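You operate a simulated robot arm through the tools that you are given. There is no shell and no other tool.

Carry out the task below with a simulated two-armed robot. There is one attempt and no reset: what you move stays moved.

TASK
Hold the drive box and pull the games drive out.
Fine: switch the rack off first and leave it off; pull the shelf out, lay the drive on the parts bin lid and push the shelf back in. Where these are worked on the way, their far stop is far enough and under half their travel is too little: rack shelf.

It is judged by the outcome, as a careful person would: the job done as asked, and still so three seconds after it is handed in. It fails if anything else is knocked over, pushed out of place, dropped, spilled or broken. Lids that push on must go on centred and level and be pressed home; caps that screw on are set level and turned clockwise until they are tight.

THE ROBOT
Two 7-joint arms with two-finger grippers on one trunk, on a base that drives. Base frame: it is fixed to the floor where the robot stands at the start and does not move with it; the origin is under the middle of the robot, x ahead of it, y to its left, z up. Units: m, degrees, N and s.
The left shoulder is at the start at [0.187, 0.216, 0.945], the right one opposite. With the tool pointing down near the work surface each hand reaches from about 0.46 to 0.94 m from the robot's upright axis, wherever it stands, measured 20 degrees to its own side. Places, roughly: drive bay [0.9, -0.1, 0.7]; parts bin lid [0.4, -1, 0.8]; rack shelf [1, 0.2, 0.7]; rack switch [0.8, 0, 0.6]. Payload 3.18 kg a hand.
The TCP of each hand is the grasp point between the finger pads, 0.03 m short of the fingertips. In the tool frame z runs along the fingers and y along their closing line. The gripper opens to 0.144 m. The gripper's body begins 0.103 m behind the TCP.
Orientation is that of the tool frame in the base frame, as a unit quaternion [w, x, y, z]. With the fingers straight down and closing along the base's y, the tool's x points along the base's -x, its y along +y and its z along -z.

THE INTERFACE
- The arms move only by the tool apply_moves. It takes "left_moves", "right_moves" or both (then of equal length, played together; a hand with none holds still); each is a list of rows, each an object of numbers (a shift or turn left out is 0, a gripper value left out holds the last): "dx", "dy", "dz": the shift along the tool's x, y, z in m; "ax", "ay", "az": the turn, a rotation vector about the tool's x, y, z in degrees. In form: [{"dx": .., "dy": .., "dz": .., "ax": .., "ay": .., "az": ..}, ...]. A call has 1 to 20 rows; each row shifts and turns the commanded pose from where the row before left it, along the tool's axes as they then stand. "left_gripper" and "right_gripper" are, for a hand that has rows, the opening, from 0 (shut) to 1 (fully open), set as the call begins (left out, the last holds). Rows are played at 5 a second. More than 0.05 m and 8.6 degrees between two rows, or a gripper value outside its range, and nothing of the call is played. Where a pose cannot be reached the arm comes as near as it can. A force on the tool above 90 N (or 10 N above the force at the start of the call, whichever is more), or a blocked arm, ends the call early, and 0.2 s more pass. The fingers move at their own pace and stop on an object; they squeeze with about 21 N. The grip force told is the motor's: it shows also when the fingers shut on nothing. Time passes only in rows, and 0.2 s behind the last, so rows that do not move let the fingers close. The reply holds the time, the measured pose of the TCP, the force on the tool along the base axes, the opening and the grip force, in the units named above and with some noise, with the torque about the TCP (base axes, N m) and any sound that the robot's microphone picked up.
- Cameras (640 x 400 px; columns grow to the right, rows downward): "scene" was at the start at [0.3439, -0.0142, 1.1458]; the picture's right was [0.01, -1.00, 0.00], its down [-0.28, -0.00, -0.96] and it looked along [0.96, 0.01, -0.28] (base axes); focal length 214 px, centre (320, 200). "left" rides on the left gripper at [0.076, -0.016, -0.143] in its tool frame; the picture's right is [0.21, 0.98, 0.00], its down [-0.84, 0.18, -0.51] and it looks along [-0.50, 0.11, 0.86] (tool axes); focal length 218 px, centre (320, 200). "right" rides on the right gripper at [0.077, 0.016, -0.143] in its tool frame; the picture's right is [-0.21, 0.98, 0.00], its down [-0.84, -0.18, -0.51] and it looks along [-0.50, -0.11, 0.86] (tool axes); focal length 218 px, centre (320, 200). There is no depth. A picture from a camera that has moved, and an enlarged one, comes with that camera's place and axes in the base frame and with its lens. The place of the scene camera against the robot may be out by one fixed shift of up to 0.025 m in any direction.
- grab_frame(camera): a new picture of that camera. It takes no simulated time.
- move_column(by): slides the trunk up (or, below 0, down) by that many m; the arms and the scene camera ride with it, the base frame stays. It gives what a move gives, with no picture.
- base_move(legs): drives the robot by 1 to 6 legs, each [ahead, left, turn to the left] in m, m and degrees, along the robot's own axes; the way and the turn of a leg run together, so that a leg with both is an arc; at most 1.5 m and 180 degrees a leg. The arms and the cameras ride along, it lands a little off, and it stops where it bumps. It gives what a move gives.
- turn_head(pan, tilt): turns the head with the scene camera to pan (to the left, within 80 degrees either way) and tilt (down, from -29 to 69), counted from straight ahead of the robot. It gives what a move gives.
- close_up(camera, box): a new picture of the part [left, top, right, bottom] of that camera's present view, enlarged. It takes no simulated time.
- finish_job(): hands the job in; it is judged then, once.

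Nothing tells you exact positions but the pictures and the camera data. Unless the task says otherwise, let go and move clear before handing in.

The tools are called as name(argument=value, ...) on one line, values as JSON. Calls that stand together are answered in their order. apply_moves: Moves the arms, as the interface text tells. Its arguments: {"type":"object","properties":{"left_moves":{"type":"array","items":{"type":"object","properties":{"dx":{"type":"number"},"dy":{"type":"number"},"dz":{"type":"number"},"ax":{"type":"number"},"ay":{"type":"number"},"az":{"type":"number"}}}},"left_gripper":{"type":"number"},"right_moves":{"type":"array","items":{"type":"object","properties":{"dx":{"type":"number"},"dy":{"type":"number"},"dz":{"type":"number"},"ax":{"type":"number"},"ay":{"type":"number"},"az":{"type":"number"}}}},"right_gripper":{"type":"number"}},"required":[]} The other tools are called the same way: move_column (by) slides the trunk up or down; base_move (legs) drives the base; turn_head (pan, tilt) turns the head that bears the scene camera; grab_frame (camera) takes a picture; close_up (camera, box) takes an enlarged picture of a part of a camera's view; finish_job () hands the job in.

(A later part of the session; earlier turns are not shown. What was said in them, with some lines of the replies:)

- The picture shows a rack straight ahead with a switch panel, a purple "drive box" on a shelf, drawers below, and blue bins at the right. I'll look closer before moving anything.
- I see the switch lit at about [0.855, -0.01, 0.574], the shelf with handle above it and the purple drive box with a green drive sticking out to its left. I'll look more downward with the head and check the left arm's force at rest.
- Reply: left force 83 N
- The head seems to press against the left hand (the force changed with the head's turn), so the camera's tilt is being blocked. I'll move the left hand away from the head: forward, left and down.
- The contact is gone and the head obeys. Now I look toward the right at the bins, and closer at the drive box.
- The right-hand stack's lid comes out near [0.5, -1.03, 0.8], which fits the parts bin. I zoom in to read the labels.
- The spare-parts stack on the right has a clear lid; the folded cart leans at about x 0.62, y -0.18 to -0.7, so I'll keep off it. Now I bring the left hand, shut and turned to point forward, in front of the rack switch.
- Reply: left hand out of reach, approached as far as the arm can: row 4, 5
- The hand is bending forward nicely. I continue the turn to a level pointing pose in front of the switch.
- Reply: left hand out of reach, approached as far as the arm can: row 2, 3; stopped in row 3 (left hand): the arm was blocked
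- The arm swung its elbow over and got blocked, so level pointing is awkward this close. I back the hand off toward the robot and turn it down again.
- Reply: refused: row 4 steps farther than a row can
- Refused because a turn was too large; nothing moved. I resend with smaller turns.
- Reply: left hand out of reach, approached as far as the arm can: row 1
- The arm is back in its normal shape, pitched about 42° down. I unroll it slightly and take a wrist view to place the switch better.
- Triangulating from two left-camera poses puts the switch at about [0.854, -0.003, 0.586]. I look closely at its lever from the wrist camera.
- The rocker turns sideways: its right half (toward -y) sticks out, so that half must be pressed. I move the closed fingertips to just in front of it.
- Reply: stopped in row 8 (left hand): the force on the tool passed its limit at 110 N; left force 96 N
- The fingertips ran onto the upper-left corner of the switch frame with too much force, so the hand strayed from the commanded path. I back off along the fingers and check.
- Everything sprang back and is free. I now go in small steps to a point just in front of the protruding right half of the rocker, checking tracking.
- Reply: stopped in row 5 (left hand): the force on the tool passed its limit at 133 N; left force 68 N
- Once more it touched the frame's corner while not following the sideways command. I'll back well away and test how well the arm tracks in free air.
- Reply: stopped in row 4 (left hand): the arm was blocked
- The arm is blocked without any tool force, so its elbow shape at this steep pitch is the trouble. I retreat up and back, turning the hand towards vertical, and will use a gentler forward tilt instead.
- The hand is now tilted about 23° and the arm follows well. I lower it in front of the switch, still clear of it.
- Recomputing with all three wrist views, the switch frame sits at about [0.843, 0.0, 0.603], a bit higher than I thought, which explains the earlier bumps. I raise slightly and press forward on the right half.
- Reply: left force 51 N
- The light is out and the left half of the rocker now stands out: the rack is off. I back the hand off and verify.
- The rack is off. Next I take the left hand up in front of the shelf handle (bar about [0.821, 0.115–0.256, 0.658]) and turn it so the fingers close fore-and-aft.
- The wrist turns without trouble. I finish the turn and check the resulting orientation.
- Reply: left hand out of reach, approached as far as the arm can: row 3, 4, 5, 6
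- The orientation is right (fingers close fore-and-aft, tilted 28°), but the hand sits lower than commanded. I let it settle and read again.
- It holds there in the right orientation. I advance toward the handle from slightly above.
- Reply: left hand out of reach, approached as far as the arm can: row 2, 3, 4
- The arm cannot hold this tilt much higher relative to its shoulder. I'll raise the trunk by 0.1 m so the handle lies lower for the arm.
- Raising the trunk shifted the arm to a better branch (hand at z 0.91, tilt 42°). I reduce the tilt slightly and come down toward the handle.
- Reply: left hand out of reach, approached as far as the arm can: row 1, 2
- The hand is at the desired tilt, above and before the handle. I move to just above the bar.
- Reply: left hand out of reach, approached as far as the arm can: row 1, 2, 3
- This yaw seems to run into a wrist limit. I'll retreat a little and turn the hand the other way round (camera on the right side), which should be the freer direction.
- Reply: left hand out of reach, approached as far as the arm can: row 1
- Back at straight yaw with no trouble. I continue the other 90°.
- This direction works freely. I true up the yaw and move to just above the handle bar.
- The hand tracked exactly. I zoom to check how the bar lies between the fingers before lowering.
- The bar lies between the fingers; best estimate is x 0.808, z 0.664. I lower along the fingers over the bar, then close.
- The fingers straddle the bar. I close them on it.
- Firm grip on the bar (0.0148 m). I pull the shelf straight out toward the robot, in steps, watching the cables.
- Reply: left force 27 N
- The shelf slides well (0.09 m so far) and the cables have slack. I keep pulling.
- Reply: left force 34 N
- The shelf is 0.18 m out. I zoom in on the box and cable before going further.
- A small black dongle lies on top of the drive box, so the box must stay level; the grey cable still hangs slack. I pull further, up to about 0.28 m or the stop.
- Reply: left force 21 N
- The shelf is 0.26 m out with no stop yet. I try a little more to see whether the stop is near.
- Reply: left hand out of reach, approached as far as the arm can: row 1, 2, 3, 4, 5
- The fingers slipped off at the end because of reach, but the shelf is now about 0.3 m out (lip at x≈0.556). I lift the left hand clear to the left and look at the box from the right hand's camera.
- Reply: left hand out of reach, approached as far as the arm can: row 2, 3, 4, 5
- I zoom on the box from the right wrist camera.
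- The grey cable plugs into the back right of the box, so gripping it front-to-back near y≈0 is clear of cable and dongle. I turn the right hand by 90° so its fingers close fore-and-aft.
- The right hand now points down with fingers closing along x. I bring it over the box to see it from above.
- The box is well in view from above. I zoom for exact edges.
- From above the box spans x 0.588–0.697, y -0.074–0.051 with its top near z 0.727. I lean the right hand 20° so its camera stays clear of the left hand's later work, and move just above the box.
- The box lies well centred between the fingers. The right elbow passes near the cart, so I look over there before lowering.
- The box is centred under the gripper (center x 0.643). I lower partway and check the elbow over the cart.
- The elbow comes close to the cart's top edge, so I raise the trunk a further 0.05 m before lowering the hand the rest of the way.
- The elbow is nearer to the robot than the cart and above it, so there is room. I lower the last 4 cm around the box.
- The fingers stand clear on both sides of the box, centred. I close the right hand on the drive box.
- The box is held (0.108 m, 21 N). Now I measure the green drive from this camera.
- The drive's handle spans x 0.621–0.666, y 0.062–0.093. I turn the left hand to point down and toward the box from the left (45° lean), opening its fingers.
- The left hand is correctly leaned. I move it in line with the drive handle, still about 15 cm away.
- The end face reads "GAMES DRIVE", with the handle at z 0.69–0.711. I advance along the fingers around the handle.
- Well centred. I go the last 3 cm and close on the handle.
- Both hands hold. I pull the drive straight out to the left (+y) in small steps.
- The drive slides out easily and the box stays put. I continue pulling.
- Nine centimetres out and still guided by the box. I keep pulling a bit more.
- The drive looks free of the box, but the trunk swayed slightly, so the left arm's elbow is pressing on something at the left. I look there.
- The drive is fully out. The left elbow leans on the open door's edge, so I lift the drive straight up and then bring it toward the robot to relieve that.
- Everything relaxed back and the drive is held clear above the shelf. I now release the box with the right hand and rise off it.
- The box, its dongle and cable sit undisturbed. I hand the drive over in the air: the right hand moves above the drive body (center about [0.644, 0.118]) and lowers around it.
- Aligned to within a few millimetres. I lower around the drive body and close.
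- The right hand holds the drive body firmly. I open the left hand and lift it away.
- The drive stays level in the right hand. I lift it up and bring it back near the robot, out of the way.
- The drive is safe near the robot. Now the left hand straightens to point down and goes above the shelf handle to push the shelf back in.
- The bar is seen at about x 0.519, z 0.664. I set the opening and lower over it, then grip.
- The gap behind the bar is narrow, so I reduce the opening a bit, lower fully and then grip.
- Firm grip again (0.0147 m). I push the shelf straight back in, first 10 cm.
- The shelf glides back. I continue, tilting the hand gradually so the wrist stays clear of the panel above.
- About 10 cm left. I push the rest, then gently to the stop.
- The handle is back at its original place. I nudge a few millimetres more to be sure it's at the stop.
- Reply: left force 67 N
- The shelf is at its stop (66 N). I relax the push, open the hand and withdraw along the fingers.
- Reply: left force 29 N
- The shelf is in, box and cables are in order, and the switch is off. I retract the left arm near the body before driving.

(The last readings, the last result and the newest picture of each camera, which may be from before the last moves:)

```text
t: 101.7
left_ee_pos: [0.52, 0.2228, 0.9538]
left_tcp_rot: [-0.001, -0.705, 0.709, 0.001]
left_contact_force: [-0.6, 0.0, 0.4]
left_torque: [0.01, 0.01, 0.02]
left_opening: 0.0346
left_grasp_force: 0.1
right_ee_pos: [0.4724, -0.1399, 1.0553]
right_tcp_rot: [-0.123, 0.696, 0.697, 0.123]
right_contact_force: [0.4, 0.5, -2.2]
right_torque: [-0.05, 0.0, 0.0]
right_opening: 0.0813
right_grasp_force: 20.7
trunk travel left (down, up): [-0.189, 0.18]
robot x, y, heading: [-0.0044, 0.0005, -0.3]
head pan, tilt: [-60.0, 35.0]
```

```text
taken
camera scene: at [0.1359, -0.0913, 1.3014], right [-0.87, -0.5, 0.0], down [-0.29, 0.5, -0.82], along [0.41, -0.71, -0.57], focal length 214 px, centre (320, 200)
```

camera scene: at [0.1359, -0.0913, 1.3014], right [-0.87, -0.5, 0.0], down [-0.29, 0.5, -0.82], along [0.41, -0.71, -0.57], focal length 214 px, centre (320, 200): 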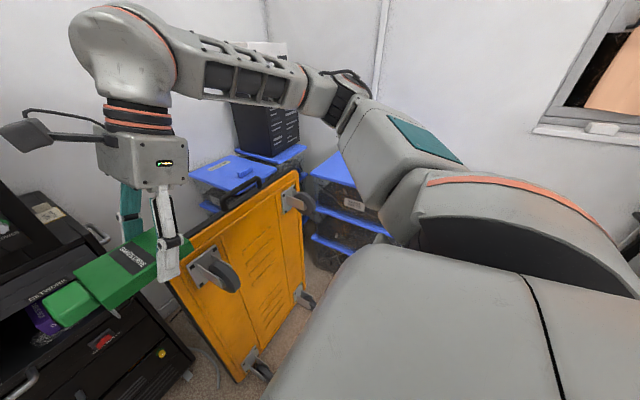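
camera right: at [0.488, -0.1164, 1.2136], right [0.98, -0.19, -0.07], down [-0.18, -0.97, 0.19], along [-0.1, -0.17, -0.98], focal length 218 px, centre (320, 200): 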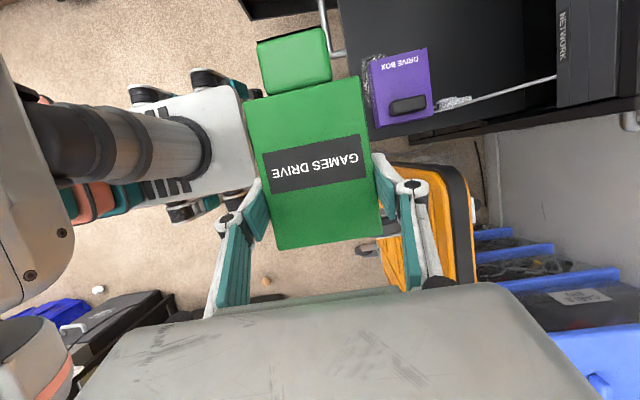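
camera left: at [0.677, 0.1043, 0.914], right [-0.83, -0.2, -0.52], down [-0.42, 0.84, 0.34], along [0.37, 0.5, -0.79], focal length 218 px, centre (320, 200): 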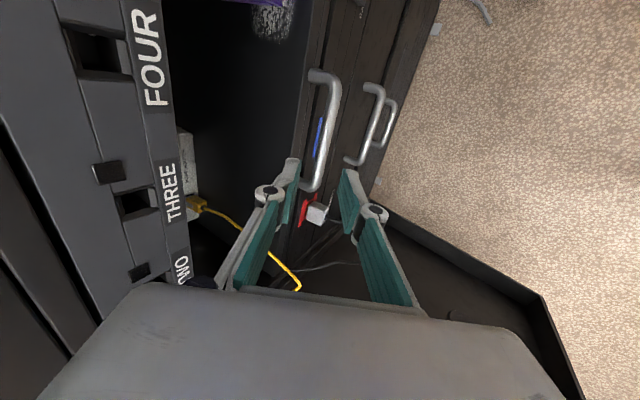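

The drive is held level. Before driving I look further right to see the floor and walls there.

apply_moves(left_moves=[{"dz": -0.035}, {"dz": -0.035}, {"dz": -0.03}, {}])

turn_head(pan=-80, tilt=50)

grab_frame(camera="scene")

grab_frame(camera="right")

```text
t: 102.7
left_ee_pos: [0.5198, 0.2208, 1.0549]
left_tcp_rot: [-0.001, -0.706, 0.709, 0.001]
left_contact_force: [-0.3, 0.1, 0.3]
left_torque: [-0.01, 0.01, -0.01]
left_opening: 0.0346
left_grasp_force: 0.1
right_ee_pos: [0.4716, -0.1398, 1.0537]
right_tcp_rot: [-0.122, 0.696, 0.697, 0.124]
right_contact_force: [0.2, 0.2, -2.4]
right_torque: [-0.05, 0.02, 0.02]
right_opening: 0.0808
right_grasp_force: 20.7
trunk travel left (down, up): [-0.189, 0.18]
robot x, y, heading: [-0.0042, -0.0018, -0.1]
head pan, tilt: [-60.0, 35.0]
```

```text
t: 103.5
left_ee_pos: [0.5195, 0.221, 1.0558]
left_tcp_rot: [0.0, -0.706, 0.709, 0.0]
left_contact_force: [0.8, -0.2, 0.5]
left_torque: [0.02, -0.01, 0.0]
left_opening: 0.0347
left_grasp_force: 0.0
right_ee_pos: [0.4711, -0.1397, 1.0548]
right_tcp_rot: [-0.122, 0.696, 0.697, 0.123]
right_contact_force: [0.0, 0.2, -1.4]
right_torque: [-0.08, -0.02, -0.03]
right_opening: 0.081
right_grasp_force: 21.2
trunk travel left (down, up): [-0.189, 0.18]
robot x, y, heading: [-0.0035, -0.0005, 0.1]
head pan, tilt: [-80.0, 50.0]
```

```text
taken
camera scene: at [0.1053, -0.0909, 1.2797], right [-0.98, -0.17, 0.0], down [-0.13, 0.75, -0.64], along [0.11, -0.63, -0.77], focal length 214 px, centre (320, 200)
```

scene: 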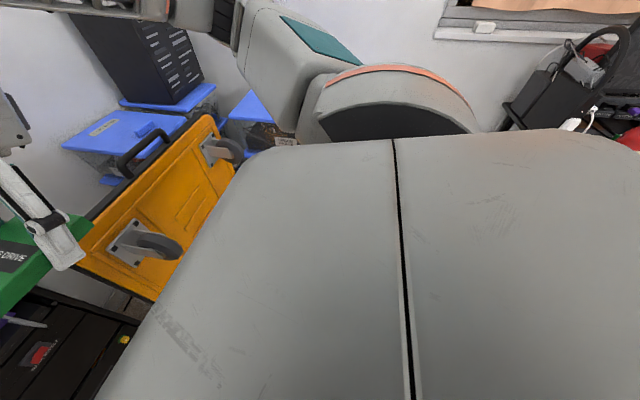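

```text
taken
camera right: at [0.4879, -0.1169, 1.214], right [0.98, -0.2, -0.07], down [-0.18, -0.97, 0.19], along [-0.1, -0.17, -0.98], focal length 218 px, centre (320, 200)
```

right: 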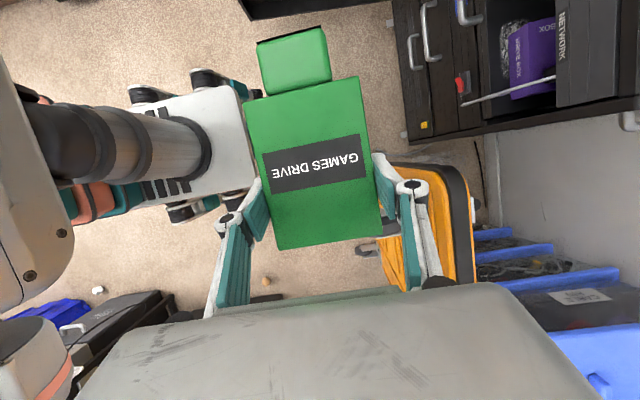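

The base is compact and the floor to the right is clear. I turn the robot 45° to the right.

base_move(legs=[[0, 0, -45]])

turn_head(pan=-30, tilt=35)

grab_frame(camera="scene")

grab_frame(camera="right")

```text
t: 106.0
left_ee_pos: [0.5226, -0.2123, 1.0545]
left_tcp_rot: [0.0, -0.381, 0.925, 0.001]
left_contact_force: [-0.8, 0.7, 0.1]
left_torque: [0.01, 0.0, 0.03]
left_opening: 0.0347
left_grasp_force: 0.1
right_ee_pos: [0.2345, -0.4347, 1.0543]
right_tcp_rot: [-0.066, 0.909, 0.379, 0.16]
right_contact_force: [0.0, 0.7, -2.3]
right_torque: [-0.03, 0.01, -0.05]
right_opening: 0.081
right_grasp_force: 21.3
trunk travel left (down, up): [-0.189, 0.18]
robot x, y, heading: [-0.0047, 0.0001, -45.0]
head pan, tilt: [-80.0, 50.0]
```

```text
t: 107.1
left_ee_pos: [0.5237, -0.213, 1.0554]
left_tcp_rot: [0.0, -0.382, 0.924, 0.0]
left_contact_force: [0.8, 0.1, 0.5]
left_torque: [0.01, -0.01, -0.02]
left_opening: 0.0346
left_grasp_force: 0.1
right_ee_pos: [0.235, -0.4334, 1.0536]
right_tcp_rot: [-0.066, 0.909, 0.378, 0.161]
right_contact_force: [0.1, 0.1, -1.8]
right_torque: [-0.05, 0.04, -0.01]
right_opening: 0.081
right_grasp_force: 20.8
trunk travel left (down, up): [-0.189, 0.18]
robot x, y, heading: [-0.0046, -0.0043, -45.0]
head pan, tilt: [-30.0, 35.0]
```

```text
taken
camera scene: at [0.0841, -0.1741, 1.3014], right [-0.97, -0.26, 0.0], down [-0.15, 0.55, -0.82], along [0.21, -0.79, -0.57], focal length 214 px, centre (320, 200)
```

scene: 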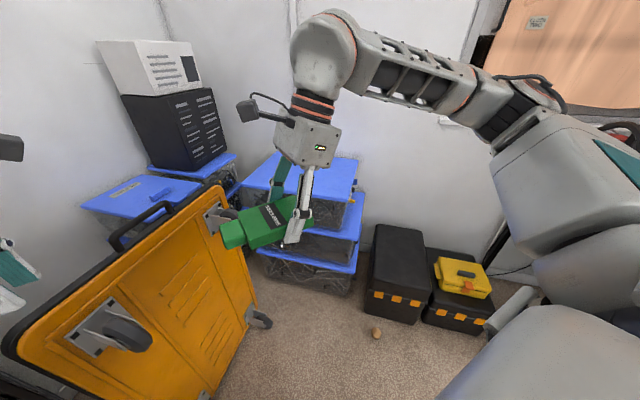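

```text
taken
camera right: at [0.2629, -0.4292, 1.214], right [0.56, -0.83, -0.07], down [-0.81, -0.56, 0.19], along [-0.2, -0.05, -0.98], focal length 218 px, centre (320, 200)
```

right: 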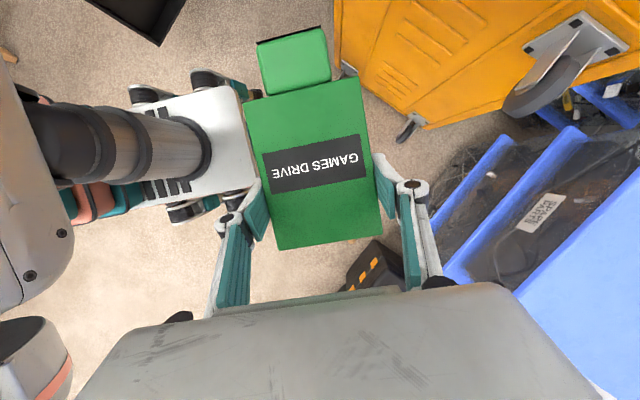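

The spare-parts lid is clear and spans about x 0.17–0.67, y -0.88 to -1.3 at z≈0.8. I drive the base toward it, staying well clear of the cart.

base_move(legs=[[0.212, -0.141, 0]])

grab_frame(camera="scene")

grab_frame(camera="right")

grab_frame(camera="left")

```text
t: 109.0
left_ee_pos: [0.5754, -0.4584, 1.0548]
left_tcp_rot: [-0.001, -0.383, 0.924, 0.001]
left_contact_force: [0.0, -0.3, 0.0]
left_torque: [0.02, 0.0, 0.03]
left_opening: 0.0346
left_grasp_force: 0.1
right_ee_pos: [0.2877, -0.6801, 1.0531]
right_tcp_rot: [-0.066, 0.908, 0.381, 0.16]
right_contact_force: [-0.9, 0.0, -1.9]
right_torque: [-0.01, 0.08, 0.03]
right_opening: 0.081
right_grasp_force: 20.8
trunk travel left (down, up): [-0.189, 0.18]
robot x, y, heading: [0.0504, -0.2465, -44.5]
head pan, tilt: [-30.0, 35.0]
```

```text
taken
camera scene: at [0.1369, -0.4209, 1.3014], right [-0.96, -0.26, 0.0], down [-0.15, 0.55, -0.82], along [0.22, -0.79, -0.57], focal length 214 px, centre (320, 200)
```

scene: 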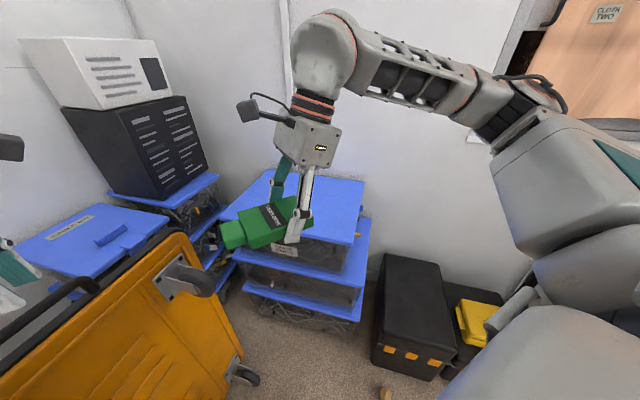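

```text
taken
camera right: at [0.3167, -0.6752, 1.2139], right [0.56, -0.83, -0.07], down [-0.81, -0.56, 0.19], along [-0.19, -0.05, -0.98], focal length 218 px, centre (320, 200)
```

right: 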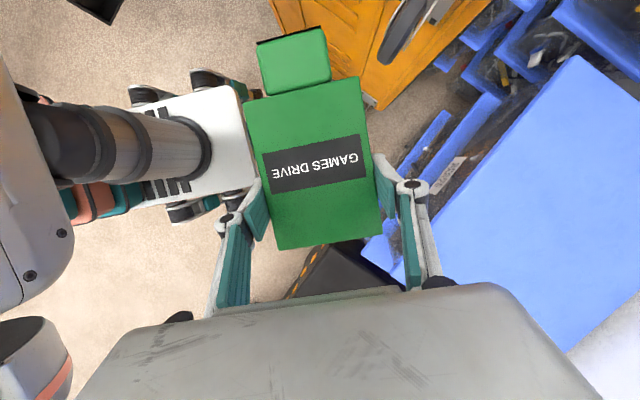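

```text
taken
camera left: at [0.5348, -0.5227, 1.1987], right [-0.84, 0.54, 0.0], down [0.47, 0.72, 0.51], along [0.28, 0.43, -0.86], focal length 218 px, centre (320, 200)
```

left: 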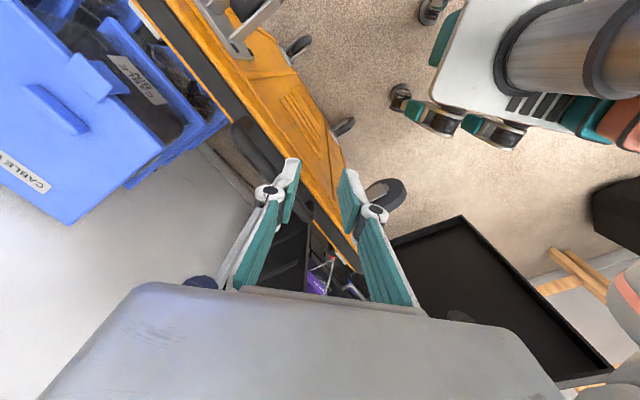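

The lid is right before the right hand. From both cameras its surface is at z≈0.84. I carry the drive over its middle at constant height.

apply_moves(right_moves=[{"dx": -0.0226, "dy": 0.0379, "dz": -0.0081}, {"dx": -0.0226, "dy": 0.0379, "dz": -0.0081}, {"dx": -0.0226, "dy": 0.0379, "dz": -0.0081}, {"dx": -0.0226, "dy": 0.0379, "dz": -0.0081}, {"dx": -0.0226, "dy": 0.0379, "dz": -0.0081}, {"dx": -0.0226, "dy": 0.0379, "dz": -0.0081}, {"dx": -0.0226, "dy": 0.0379, "dz": -0.0081}, {"dx": -0.0226, "dy": 0.0379, "dz": -0.0081}, {}])

grab_frame(camera="scene")

grab_frame(camera="right")

```text
t: 111.0
left_ee_pos: [0.5771, -0.4562, 1.0548]
left_tcp_rot: [-0.001, -0.382, 0.924, 0.0]
left_contact_force: [-0.2, 0.3, -0.7]
left_torque: [-0.09, 0.06, 0.03]
left_opening: 0.0348
left_grasp_force: 0.2
right_ee_pos: [0.3652, -1.0058, 1.0537]
right_tcp_rot: [-0.066, 0.909, 0.38, 0.16]
right_contact_force: [0.8, -0.3, -1.6]
right_torque: [-0.04, 0.12, 0.01]
right_opening: 0.0812
right_grasp_force: 21.2
right hand out of reach, approached as far as the arm can: row 8
trunk travel left (down, up): [-0.189, 0.18]
robot x, y, heading: [0.0501, -0.2463, -44.9]
head pan, tilt: [-30.0, 35.0]
```

```text
taken
camera scene: at [0.1372, -0.4198, 1.3016], right [-0.96, -0.26, 0.0], down [-0.15, 0.55, -0.82], along [0.22, -0.79, -0.57], focal length 214 px, centre (320, 200)
```

scene: 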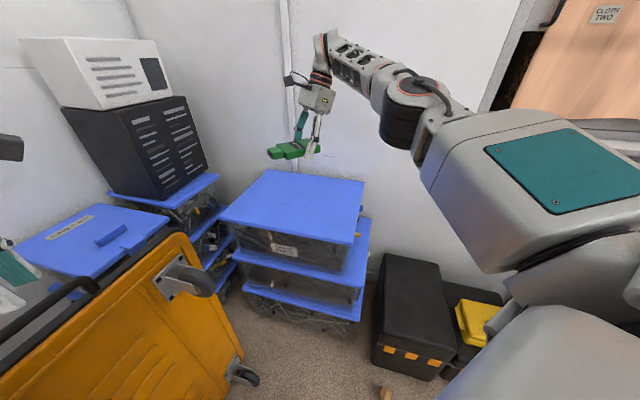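

```text
taken
camera right: at [0.3929, -1.0013, 1.2142], right [0.56, -0.83, -0.07], down [-0.81, -0.56, 0.19], along [-0.2, -0.05, -0.98], focal length 218 px, centre (320, 200)
```

right: 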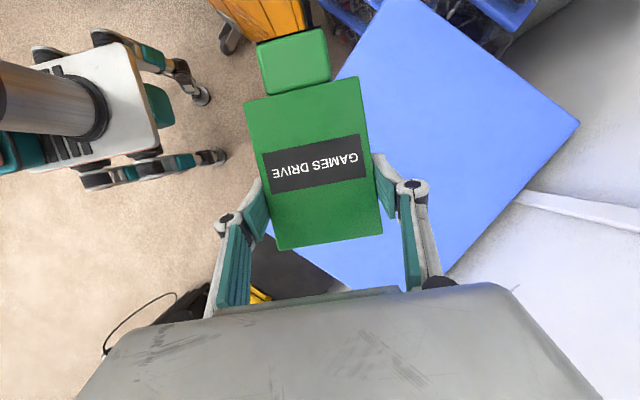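

The wrist camera's two views put the lid surface at z≈0.78 with its front edge at y≈-0.92, so I should set the drive further in. I drive another 8 cm toward the bin, carrying the drive over it.

base_move(legs=[[0.057, -0.057, 0]])

grab_frame(camera="right")

grab_frame(camera="scene")

```text
t: 112.2
left_ee_pos: [0.5779, -0.5377, 1.0562]
left_tcp_rot: [0.0, -0.383, 0.924, 0.001]
left_contact_force: [-0.2, -0.8, 0.2]
left_torque: [0.03, -0.03, 0.0]
left_opening: 0.0346
left_grasp_force: 0.1
right_ee_pos: [0.3662, -1.0867, 1.0534]
right_tcp_rot: [-0.066, 0.908, 0.381, 0.161]
right_contact_force: [0.2, 0.3, -2.9]
right_torque: [0.01, 0.08, -0.02]
right_opening: 0.081
right_grasp_force: 20.9
trunk travel left (down, up): [-0.189, 0.18]
robot x, y, heading: [0.0498, -0.3269, -44.7]
head pan, tilt: [-30.0, 35.0]
```

```text
taken
camera right: at [0.3937, -1.082, 1.2134], right [0.56, -0.83, -0.07], down [-0.81, -0.56, 0.19], along [-0.19, -0.05, -0.98], focal length 218 px, centre (320, 200)
```

right: 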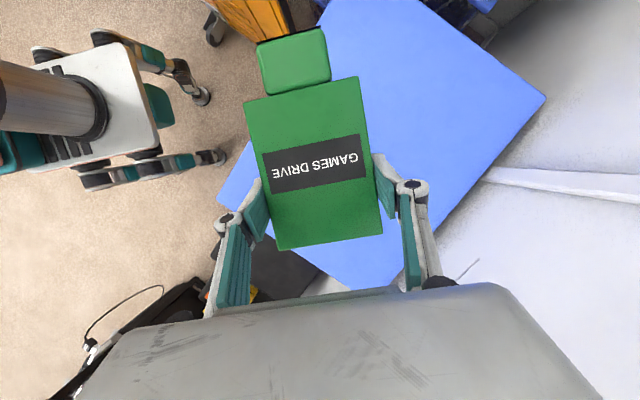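

```text
taken
camera scene: at [0.1379, -0.5004, 1.3014], right [-0.96, -0.26, 0.0], down [-0.15, 0.55, -0.82], along [0.22, -0.79, -0.57], focal length 214 px, centre (320, 200)
```

scene: 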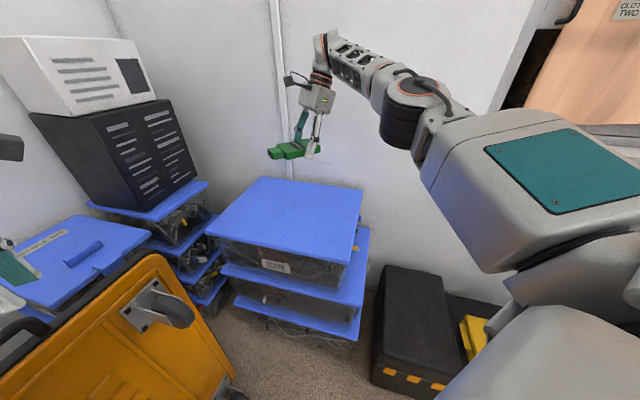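

The drive is now well inside the lid's outline. I lower it to some 5 cm above the lid.

apply_moves(right_moves=[{"dx": -0.0132, "dz": 0.0362}, {"dx": -0.0132, "dz": 0.0362}, {"dx": -0.0132, "dz": 0.0362}, {"dx": -0.0132, "dz": 0.0362}, {"dx": -0.0132, "dz": 0.0362}, {}])

grab_frame(camera="right")

grab_frame(camera="scene")

close_up(camera="scene", box=[200, 100, 400, 260])

```text
t: 113.6
left_ee_pos: [0.5773, -0.5351, 1.0566]
left_tcp_rot: [0.0, -0.383, 0.924, 0.001]
left_contact_force: [0.6, 0.7, -0.8]
left_torque: [-0.02, 0.0, 0.01]
left_opening: 0.0345
left_grasp_force: 0.0
right_ee_pos: [0.3661, -1.0857, 0.861]
right_tcp_rot: [-0.065, 0.908, 0.381, 0.16]
right_contact_force: [0.3, -0.2, -1.8]
right_torque: [-0.05, 0.04, -0.01]
right_opening: 0.0813
right_grasp_force: 21.0
trunk travel left (down, up): [-0.189, 0.18]
robot x, y, heading: [0.0509, -0.325, -44.9]
head pan, tilt: [-30.0, 35.0]
```

```text
taken
camera right: at [0.3934, -1.0813, 1.0209], right [0.56, -0.83, -0.07], down [-0.81, -0.56, 0.19], along [-0.19, -0.05, -0.98], focal length 218 px, centre (320, 200)
```

right: 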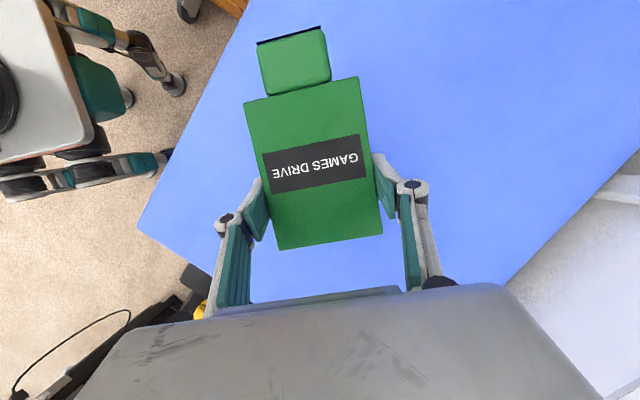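

```text
taken
camera scene: at [0.1378, -0.4992, 1.3017], right [-0.96, -0.26, 0.0], down [-0.15, 0.55, -0.82], along [0.22, -0.79, -0.57], focal length 214 px, centre (320, 200)
```

scene: 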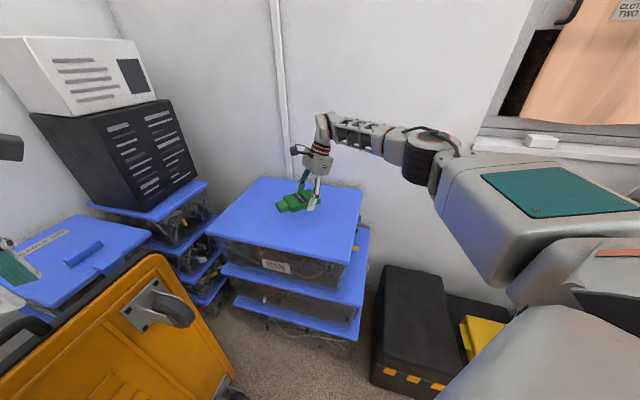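

```text
2.50 times, centred on (300, 180) of scene
camera zoom: at [0.1378, -0.4992, 1.3017], right [-0.96, -0.26, 0.0], down [-0.15, 0.55, -0.82], along [0.22, -0.79, -0.57], focal length 536 px, centre (370, 250)
```

zoom: 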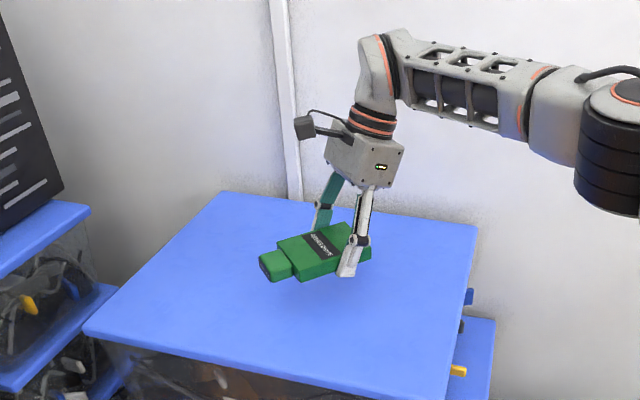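

The drive hangs level over the middle of the lid. I lower it further in small, checked steps.

apply_moves(right_moves=[{"dx": -0.0051, "dz": 0.0141}, {"dx": -0.0051, "dz": 0.0141}, {}])

apply_moves(right_moves=[{"dx": -0.0017, "dz": 0.0047}, {"dx": -0.0017, "dz": 0.0047}, {}])

close_up(camera="scene", box=[260, 150, 360, 230])

```text
t: 114.4
left_ee_pos: [0.5772, -0.5358, 1.0558]
left_tcp_rot: [0.0, -0.382, 0.924, 0.0]
left_contact_force: [0.9, 0.0, 0.7]
left_torque: [0.03, -0.01, -0.04]
left_opening: 0.0343
left_grasp_force: 0.1
right_ee_pos: [0.3672, -1.0873, 0.8316]
right_tcp_rot: [-0.066, 0.909, 0.38, 0.16]
right_contact_force: [0.0, 0.2, -2.2]
right_torque: [-0.04, 0.05, -0.03]
right_opening: 0.0812
right_grasp_force: 21.2
trunk travel left (down, up): [-0.189, 0.18]
robot x, y, heading: [0.0499, -0.3261, -44.7]
head pan, tilt: [-30.0, 35.0]
```

```text
t: 115.2
left_ee_pos: [0.5777, -0.5366, 1.0565]
left_tcp_rot: [-0.001, -0.383, 0.924, -0.001]
left_contact_force: [-1.2, 1.0, -0.3]
left_torque: [-0.02, -0.06, 0.0]
left_opening: 0.0345
left_grasp_force: 0.0
right_ee_pos: [0.3666, -1.0854, 0.821]
right_tcp_rot: [-0.066, 0.908, 0.38, 0.161]
right_contact_force: [0.2, 0.5, -3.2]
right_torque: [-0.02, 0.01, -0.01]
right_opening: 0.0809
right_grasp_force: 21.2
trunk travel left (down, up): [-0.189, 0.18]
robot x, y, heading: [0.046, -0.3251, -45.1]
head pan, tilt: [-30.0, 35.0]
```

```text
5.00 times, centred on (310, 190) of scene
camera zoom: at [0.138, -0.4998, 1.3014], right [-0.96, -0.26, 0.0], down [-0.15, 0.55, -0.82], along [0.22, -0.79, -0.57], focal length 1072 px, centre (370, 250)
```

zoom: 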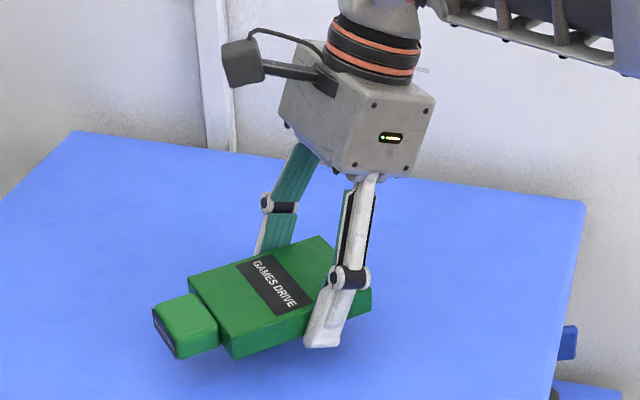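

No contact yet; the shadow shows a small gap. I keep lowering step by step.

apply_moves(right_moves=[{"dx": -0.0017, "dz": 0.0047}, {}])

apply_moves(right_moves=[{"dx": -0.0017, "dz": 0.0047}, {}])

close_up(camera="scene", box=[260, 150, 360, 230])

```text
t: 115.8
left_ee_pos: [0.578, -0.536, 1.0542]
left_tcp_rot: [0.0, -0.383, 0.924, 0.0]
left_contact_force: [0.3, -0.3, 0.2]
left_torque: [-0.03, 0.0, -0.01]
left_opening: 0.0346
left_grasp_force: 0.2
right_ee_pos: [0.3663, -1.0863, 0.8159]
right_tcp_rot: [-0.065, 0.909, 0.38, 0.16]
right_contact_force: [-1.0, -0.5, -2.0]
right_torque: [-0.03, 0.04, 0.01]
right_opening: 0.081
right_grasp_force: 20.8
trunk travel left (down, up): [-0.189, 0.18]
robot x, y, heading: [0.0513, -0.3255, -44.5]
head pan, tilt: [-30.0, 35.0]
```

```text
t: 116.4
left_ee_pos: [0.5782, -0.5379, 1.0555]
left_tcp_rot: [0.001, -0.383, 0.924, 0.0]
left_contact_force: [0.3, -0.1, -0.6]
left_torque: [0.01, 0.0, -0.02]
left_opening: 0.0344
left_grasp_force: 0.1
right_ee_pos: [0.3659, -1.0856, 0.8107]
right_tcp_rot: [-0.066, 0.908, 0.381, 0.16]
right_contact_force: [0.2, -0.8, -2.7]
right_torque: [-0.06, 0.02, 0.04]
right_opening: 0.0811
right_grasp_force: 20.9
trunk travel left (down, up): [-0.189, 0.18]
robot x, y, heading: [0.0518, -0.3299, -44.9]
head pan, tilt: [-30.0, 35.0]
```

```text
5.00 times, centred on (310, 190) of scene
camera zoom: at [0.138, -0.4998, 1.3014], right [-0.96, -0.26, 0.0], down [-0.15, 0.55, -0.82], along [0.22, -0.79, -0.57], focal length 1072 px, centre (370, 250)
```

zoom: 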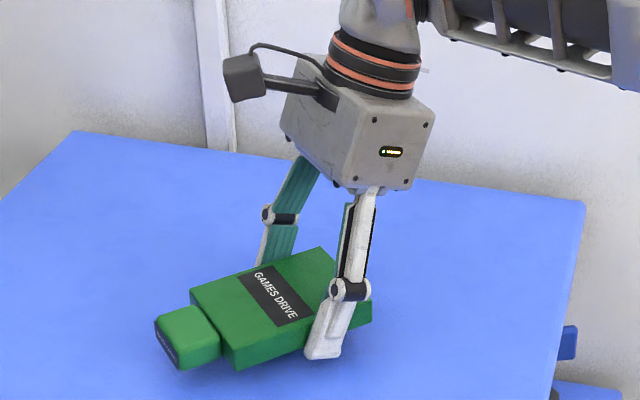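

apply_moves(right_moves=[{"dx": -0.0017, "dz": 0.0047}, {}])

apply_moves(right_moves=[{"dx": -0.001, "dz": 0.0028}, {}])

close_up(camera="scene", box=[260, 150, 360, 230])

```text
t: 117.0
left_ee_pos: [0.5785, -0.5362, 1.0562]
left_tcp_rot: [0.0, -0.382, 0.924, 0.0]
left_contact_force: [0.2, 0.2, 0.1]
left_torque: [0.02, -0.03, 0.02]
left_opening: 0.0348
left_grasp_force: 0.0
right_ee_pos: [0.366, -1.0871, 0.8074]
right_tcp_rot: [-0.066, 0.908, 0.381, 0.161]
right_contact_force: [0.4, 0.6, -1.6]
right_torque: [-0.06, 0.04, 0.04]
right_opening: 0.0811
right_grasp_force: 20.7
trunk travel left (down, up): [-0.189, 0.18]
robot x, y, heading: [0.0511, -0.3253, -45.1]
head pan, tilt: [-30.0, 35.0]
```

```text
t: 117.6
left_ee_pos: [0.5767, -0.5366, 1.0551]
left_tcp_rot: [0.0, -0.383, 0.924, 0.0]
left_contact_force: [-0.5, -1.0, 0.3]
left_torque: [-0.01, 0.02, 0.01]
left_opening: 0.0347
left_grasp_force: 0.1
right_ee_pos: [0.3657, -1.0852, 0.8034]
right_tcp_rot: [-0.067, 0.908, 0.381, 0.161]
right_contact_force: [0.0, -0.6, -1.7]
right_torque: [-0.04, 0.04, -0.03]
right_opening: 0.0811
right_grasp_force: 20.8
trunk travel left (down, up): [-0.189, 0.18]
robot x, y, heading: [0.0512, -0.3278, -44.8]
head pan, tilt: [-30.0, 35.0]
```

```text
5.00 times, centred on (310, 190) of scene
camera zoom: at [0.1381, -0.4998, 1.3014], right [-0.96, -0.26, 0.0], down [-0.15, 0.55, -0.82], along [0.22, -0.79, -0.57], focal length 1072 px, centre (370, 250)
```

zoom: 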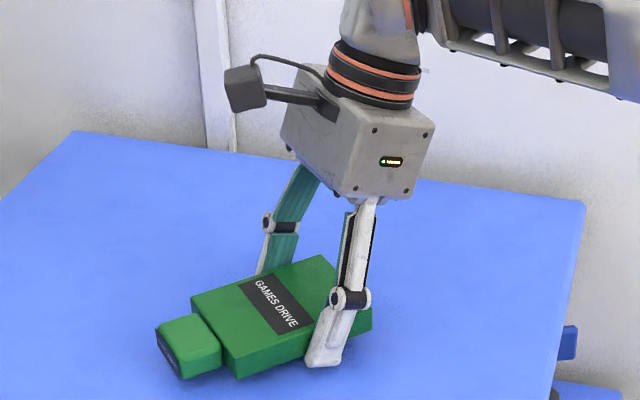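

Still no contact force, and the shadow is closing up. I continue in 3 mm steps.

apply_moves(right_moves=[{"dx": -0.001, "dz": 0.0028}, {}])

apply_moves(right_moves=[{"dx": -0.001, "dz": 0.0028}, {}])

close_up(camera="scene", box=[260, 150, 360, 230])

```text
t: 118.2
left_ee_pos: [0.5771, -0.5362, 1.0556]
left_tcp_rot: [0.0, -0.383, 0.924, 0.0]
left_contact_force: [0.4, -0.3, 0.0]
left_torque: [-0.04, 0.0, -0.03]
left_opening: 0.0345
left_grasp_force: 0.1
right_ee_pos: [0.3663, -1.0859, 0.8009]
right_tcp_rot: [-0.066, 0.908, 0.38, 0.161]
right_contact_force: [-1.3, 0.4, -0.2]
right_torque: [0.0, 0.16, 0.0]
right_opening: 0.0812
right_grasp_force: 19.6
trunk travel left (down, up): [-0.189, 0.18]
robot x, y, heading: [0.0488, -0.3253, -44.5]
head pan, tilt: [-30.0, 35.0]
```

```text
t: 118.8
left_ee_pos: [0.5764, -0.535, 1.0571]
left_tcp_rot: [0.001, -0.384, 0.924, -0.001]
left_contact_force: [0.1, 0.4, -0.2]
left_torque: [-0.01, 0.01, 0.0]
left_opening: 0.0345
left_grasp_force: 0.1
right_ee_pos: [0.3668, -1.0858, 0.8009]
right_tcp_rot: [-0.065, 0.908, 0.381, 0.162]
right_contact_force: [-4.0, -2.6, 16.8]
right_torque: [0.45, 0.82, 0.13]
right_opening: 0.0813
right_grasp_force: 21.0
trunk travel left (down, up): [-0.189, 0.18]
robot x, y, heading: [0.0498, -0.3229, -44.7]
head pan, tilt: [-30.0, 35.0]
```

```text
5.00 times, centred on (310, 190) of scene
camera zoom: at [0.1368, -0.4982, 1.3021], right [-0.96, -0.26, 0.0], down [-0.15, 0.55, -0.82], along [0.22, -0.79, -0.57], focal length 1072 px, centre (370, 250)
```

zoom: 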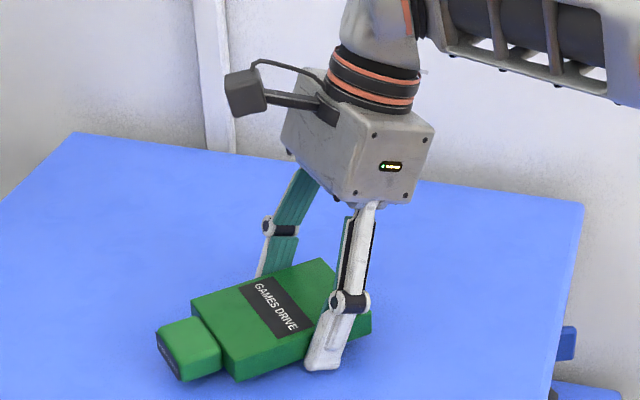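

Contact at 17 N: the drive rests on the lid. I open the fingers and rise straight up.

apply_moves(right_moves=[{"dx": 0.0003, "dz": -0.0009}, {}, {}], right_gripper=0.8)

close_up(camera="scene", box=[260, 150, 360, 230])

grab_frame(camera="right")

```text
t: 119.6
left_ee_pos: [0.5774, -0.538, 1.0553]
left_tcp_rot: [0.0, -0.383, 0.924, 0.001]
left_contact_force: [0.4, 0.6, 0.2]
left_torque: [-0.01, -0.01, -0.02]
left_opening: 0.0349
left_grasp_force: 0.1
right_ee_pos: [0.3649, -1.0863, 0.7976]
right_tcp_rot: [-0.066, 0.908, 0.381, 0.161]
right_contact_force: [-0.4, 0.0, 0.6]
right_torque: [0.02, -0.01, 0.03]
right_opening: 0.115
right_grasp_force: 0.2
trunk travel left (down, up): [-0.189, 0.18]
robot x, y, heading: [0.052, -0.3255, -44.6]
head pan, tilt: [-30.0, 35.0]
```

```text
5.00 times, centred on (310, 190) of scene
camera zoom: at [0.1379, -0.4996, 1.3014], right [-0.96, -0.26, 0.0], down [-0.15, 0.55, -0.82], along [0.22, -0.79, -0.57], focal length 1072 px, centre (370, 250)
```

zoom: 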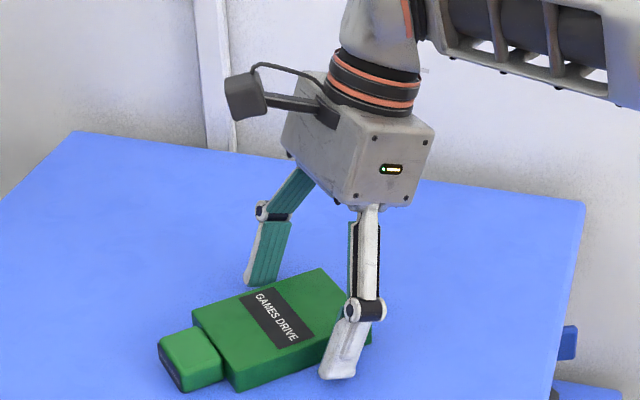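

```text
taken
camera right: at [0.3938, -1.0814, 0.9576], right [0.56, -0.83, -0.07], down [-0.81, -0.56, 0.19], along [-0.19, -0.05, -0.98], focal length 218 px, centre (320, 200)
```

right: 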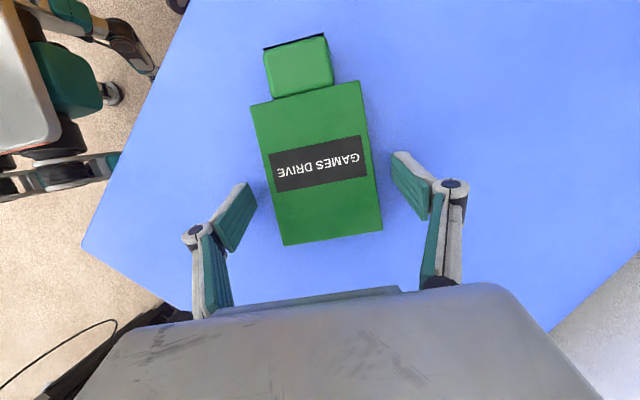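

The drive lies flat on the lid, free of the fingers. I raise the right hand straight up.

apply_moves(right_moves=[{"dx": 0.0051, "dz": -0.0141}, {"dx": 0.0103, "dz": -0.0282}, {"dx": 0.0137, "dz": -0.0376}, {"dx": 0.0137, "dz": -0.0376}, {"dx": 0.0137, "dz": -0.0376}, {"dx": 0.0137, "dz": -0.0376}, {}])

grab_frame(camera="scene")

grab_frame(camera="right")

```text
t: 121.2
left_ee_pos: [0.5782, -0.5374, 1.0546]
left_tcp_rot: [0.0, -0.383, 0.924, 0.0]
left_contact_force: [-0.4, 0.0, -0.7]
left_torque: [0.01, -0.01, -0.03]
left_opening: 0.0347
left_grasp_force: 0.0
right_ee_pos: [0.3657, -1.0872, 1.0051]
right_tcp_rot: [-0.067, 0.908, 0.38, 0.161]
right_contact_force: [-0.2, 0.1, 0.2]
right_torque: [0.04, 0.03, 0.0]
right_opening: 0.1149
right_grasp_force: 0.1
trunk travel left (down, up): [-0.189, 0.18]
robot x, y, heading: [0.0471, -0.3284, -44.7]
head pan, tilt: [-30.0, 35.0]
```

```text
taken
camera scene: at [0.1382, -0.5004, 1.3011], right [-0.96, -0.26, 0.0], down [-0.15, 0.55, -0.82], along [0.22, -0.79, -0.57], focal length 214 px, centre (320, 200)
```

scene: 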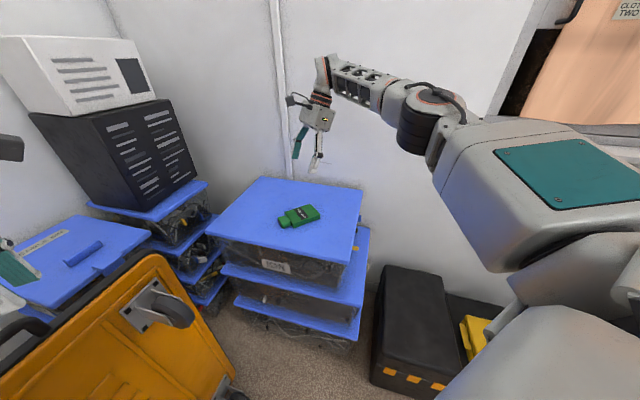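

```text
taken
camera right: at [0.3942, -1.083, 1.1646], right [0.56, -0.83, -0.07], down [-0.81, -0.56, 0.19], along [-0.2, -0.05, -0.98], focal length 218 px, centre (320, 200)
```

right: 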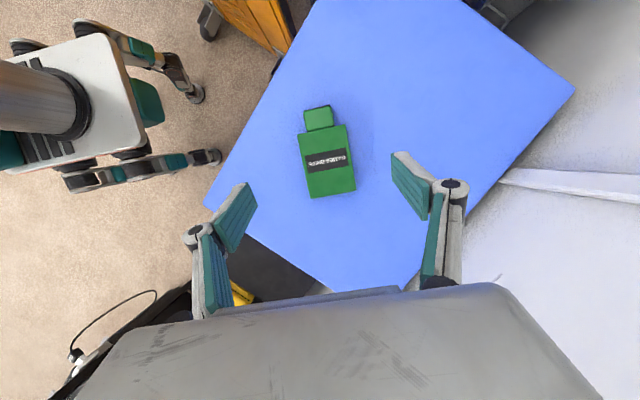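

The games drive lies flat on the spare-parts lid. I check the rack once more for the switch, shelf and box.

turn_head(pan=60, tilt=30)

grab_frame(camera="scene")

close_up(camera="scene", box=[200, 120, 440, 360])

```text
t: 122.8
left_ee_pos: [0.5771, -0.5357, 1.0556]
left_tcp_rot: [0.0, -0.382, 0.924, -0.001]
left_contact_force: [-0.5, -0.4, 0.3]
left_torque: [-0.02, 0.0, 0.0]
left_opening: 0.0345
left_grasp_force: 0.1
right_ee_pos: [0.3653, -1.0853, 1.0068]
right_tcp_rot: [-0.066, 0.908, 0.38, 0.161]
right_contact_force: [-0.9, 0.4, -0.2]
right_torque: [-0.02, -0.04, -0.02]
right_opening: 0.1152
right_grasp_force: 0.0
trunk travel left (down, up): [-0.189, 0.18]
robot x, y, heading: [0.0511, -0.3278, -44.8]
head pan, tilt: [60.0, 30.0]
```

```text
taken
camera scene: at [0.202, -0.3909, 1.3092], right [0.26, -0.96, 0.0], down [-0.48, -0.13, -0.87], along [0.84, 0.23, -0.5], focal length 214 px, centre (320, 200)
```

scene: 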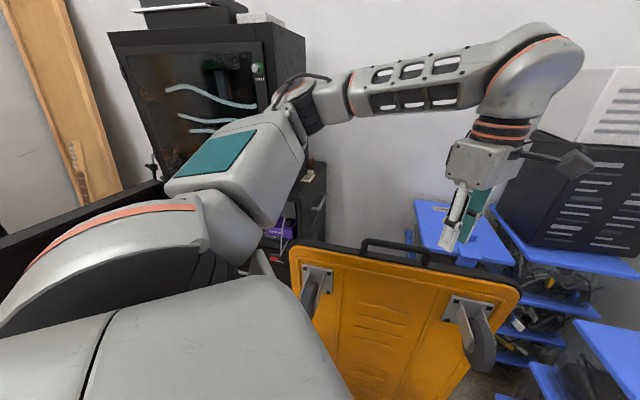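

```text
1.67 times, centred on (320, 240) of scene
camera zoom: at [0.202, -0.3909, 1.3092], right [0.26, -0.96, 0.0], down [-0.48, -0.13, -0.87], along [0.84, 0.23, -0.5], focal length 358 px, centre (320, 133)
```

zoom: 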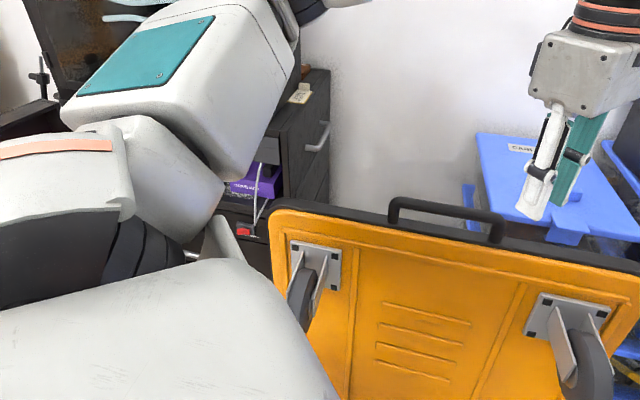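

Everything stands as asked: rack off, shelf pushed home with the drive box in place, cart untouched, and the games drive lying on the parts bin lid with both hands clear. I hand the job in.

finish_job()

```text
The job is handed in.
```

The games drive is out and lying flat near the middle of the spare-parts bin lid. The rack is switched off, and the shelf is pushed back in to its stop.

- **Switch:** I pressed the rack switch off first and the orange light went out. Before that, the left hand's fingertips hit the switch frame twice with more than 100 N. I saw no damage.
- **Shelf:** I pulled it out about 0.28 m by the handle. The grip slipped off at the end of the arm's reach. I didn't confirm that was the far stop, but it was most of the shelf's depth. On the way back in I pushed until it met firm resistance.
- **Drive:** The right hand held the drive box while the left pulled the drive out. The box shifted a few millimetres and then came back. The dongle on top of it and its cable stayed in place. I passed the drive to the right hand to carry it over.
- **Door contact:** Near the end of the pull, the left elbow pressed on the edge of the open rack door hard enough to sway the robot. The door did not seem to move.

Both hands are empty and clear. The robot now stands in front of the bins, turned about 45° to the right.
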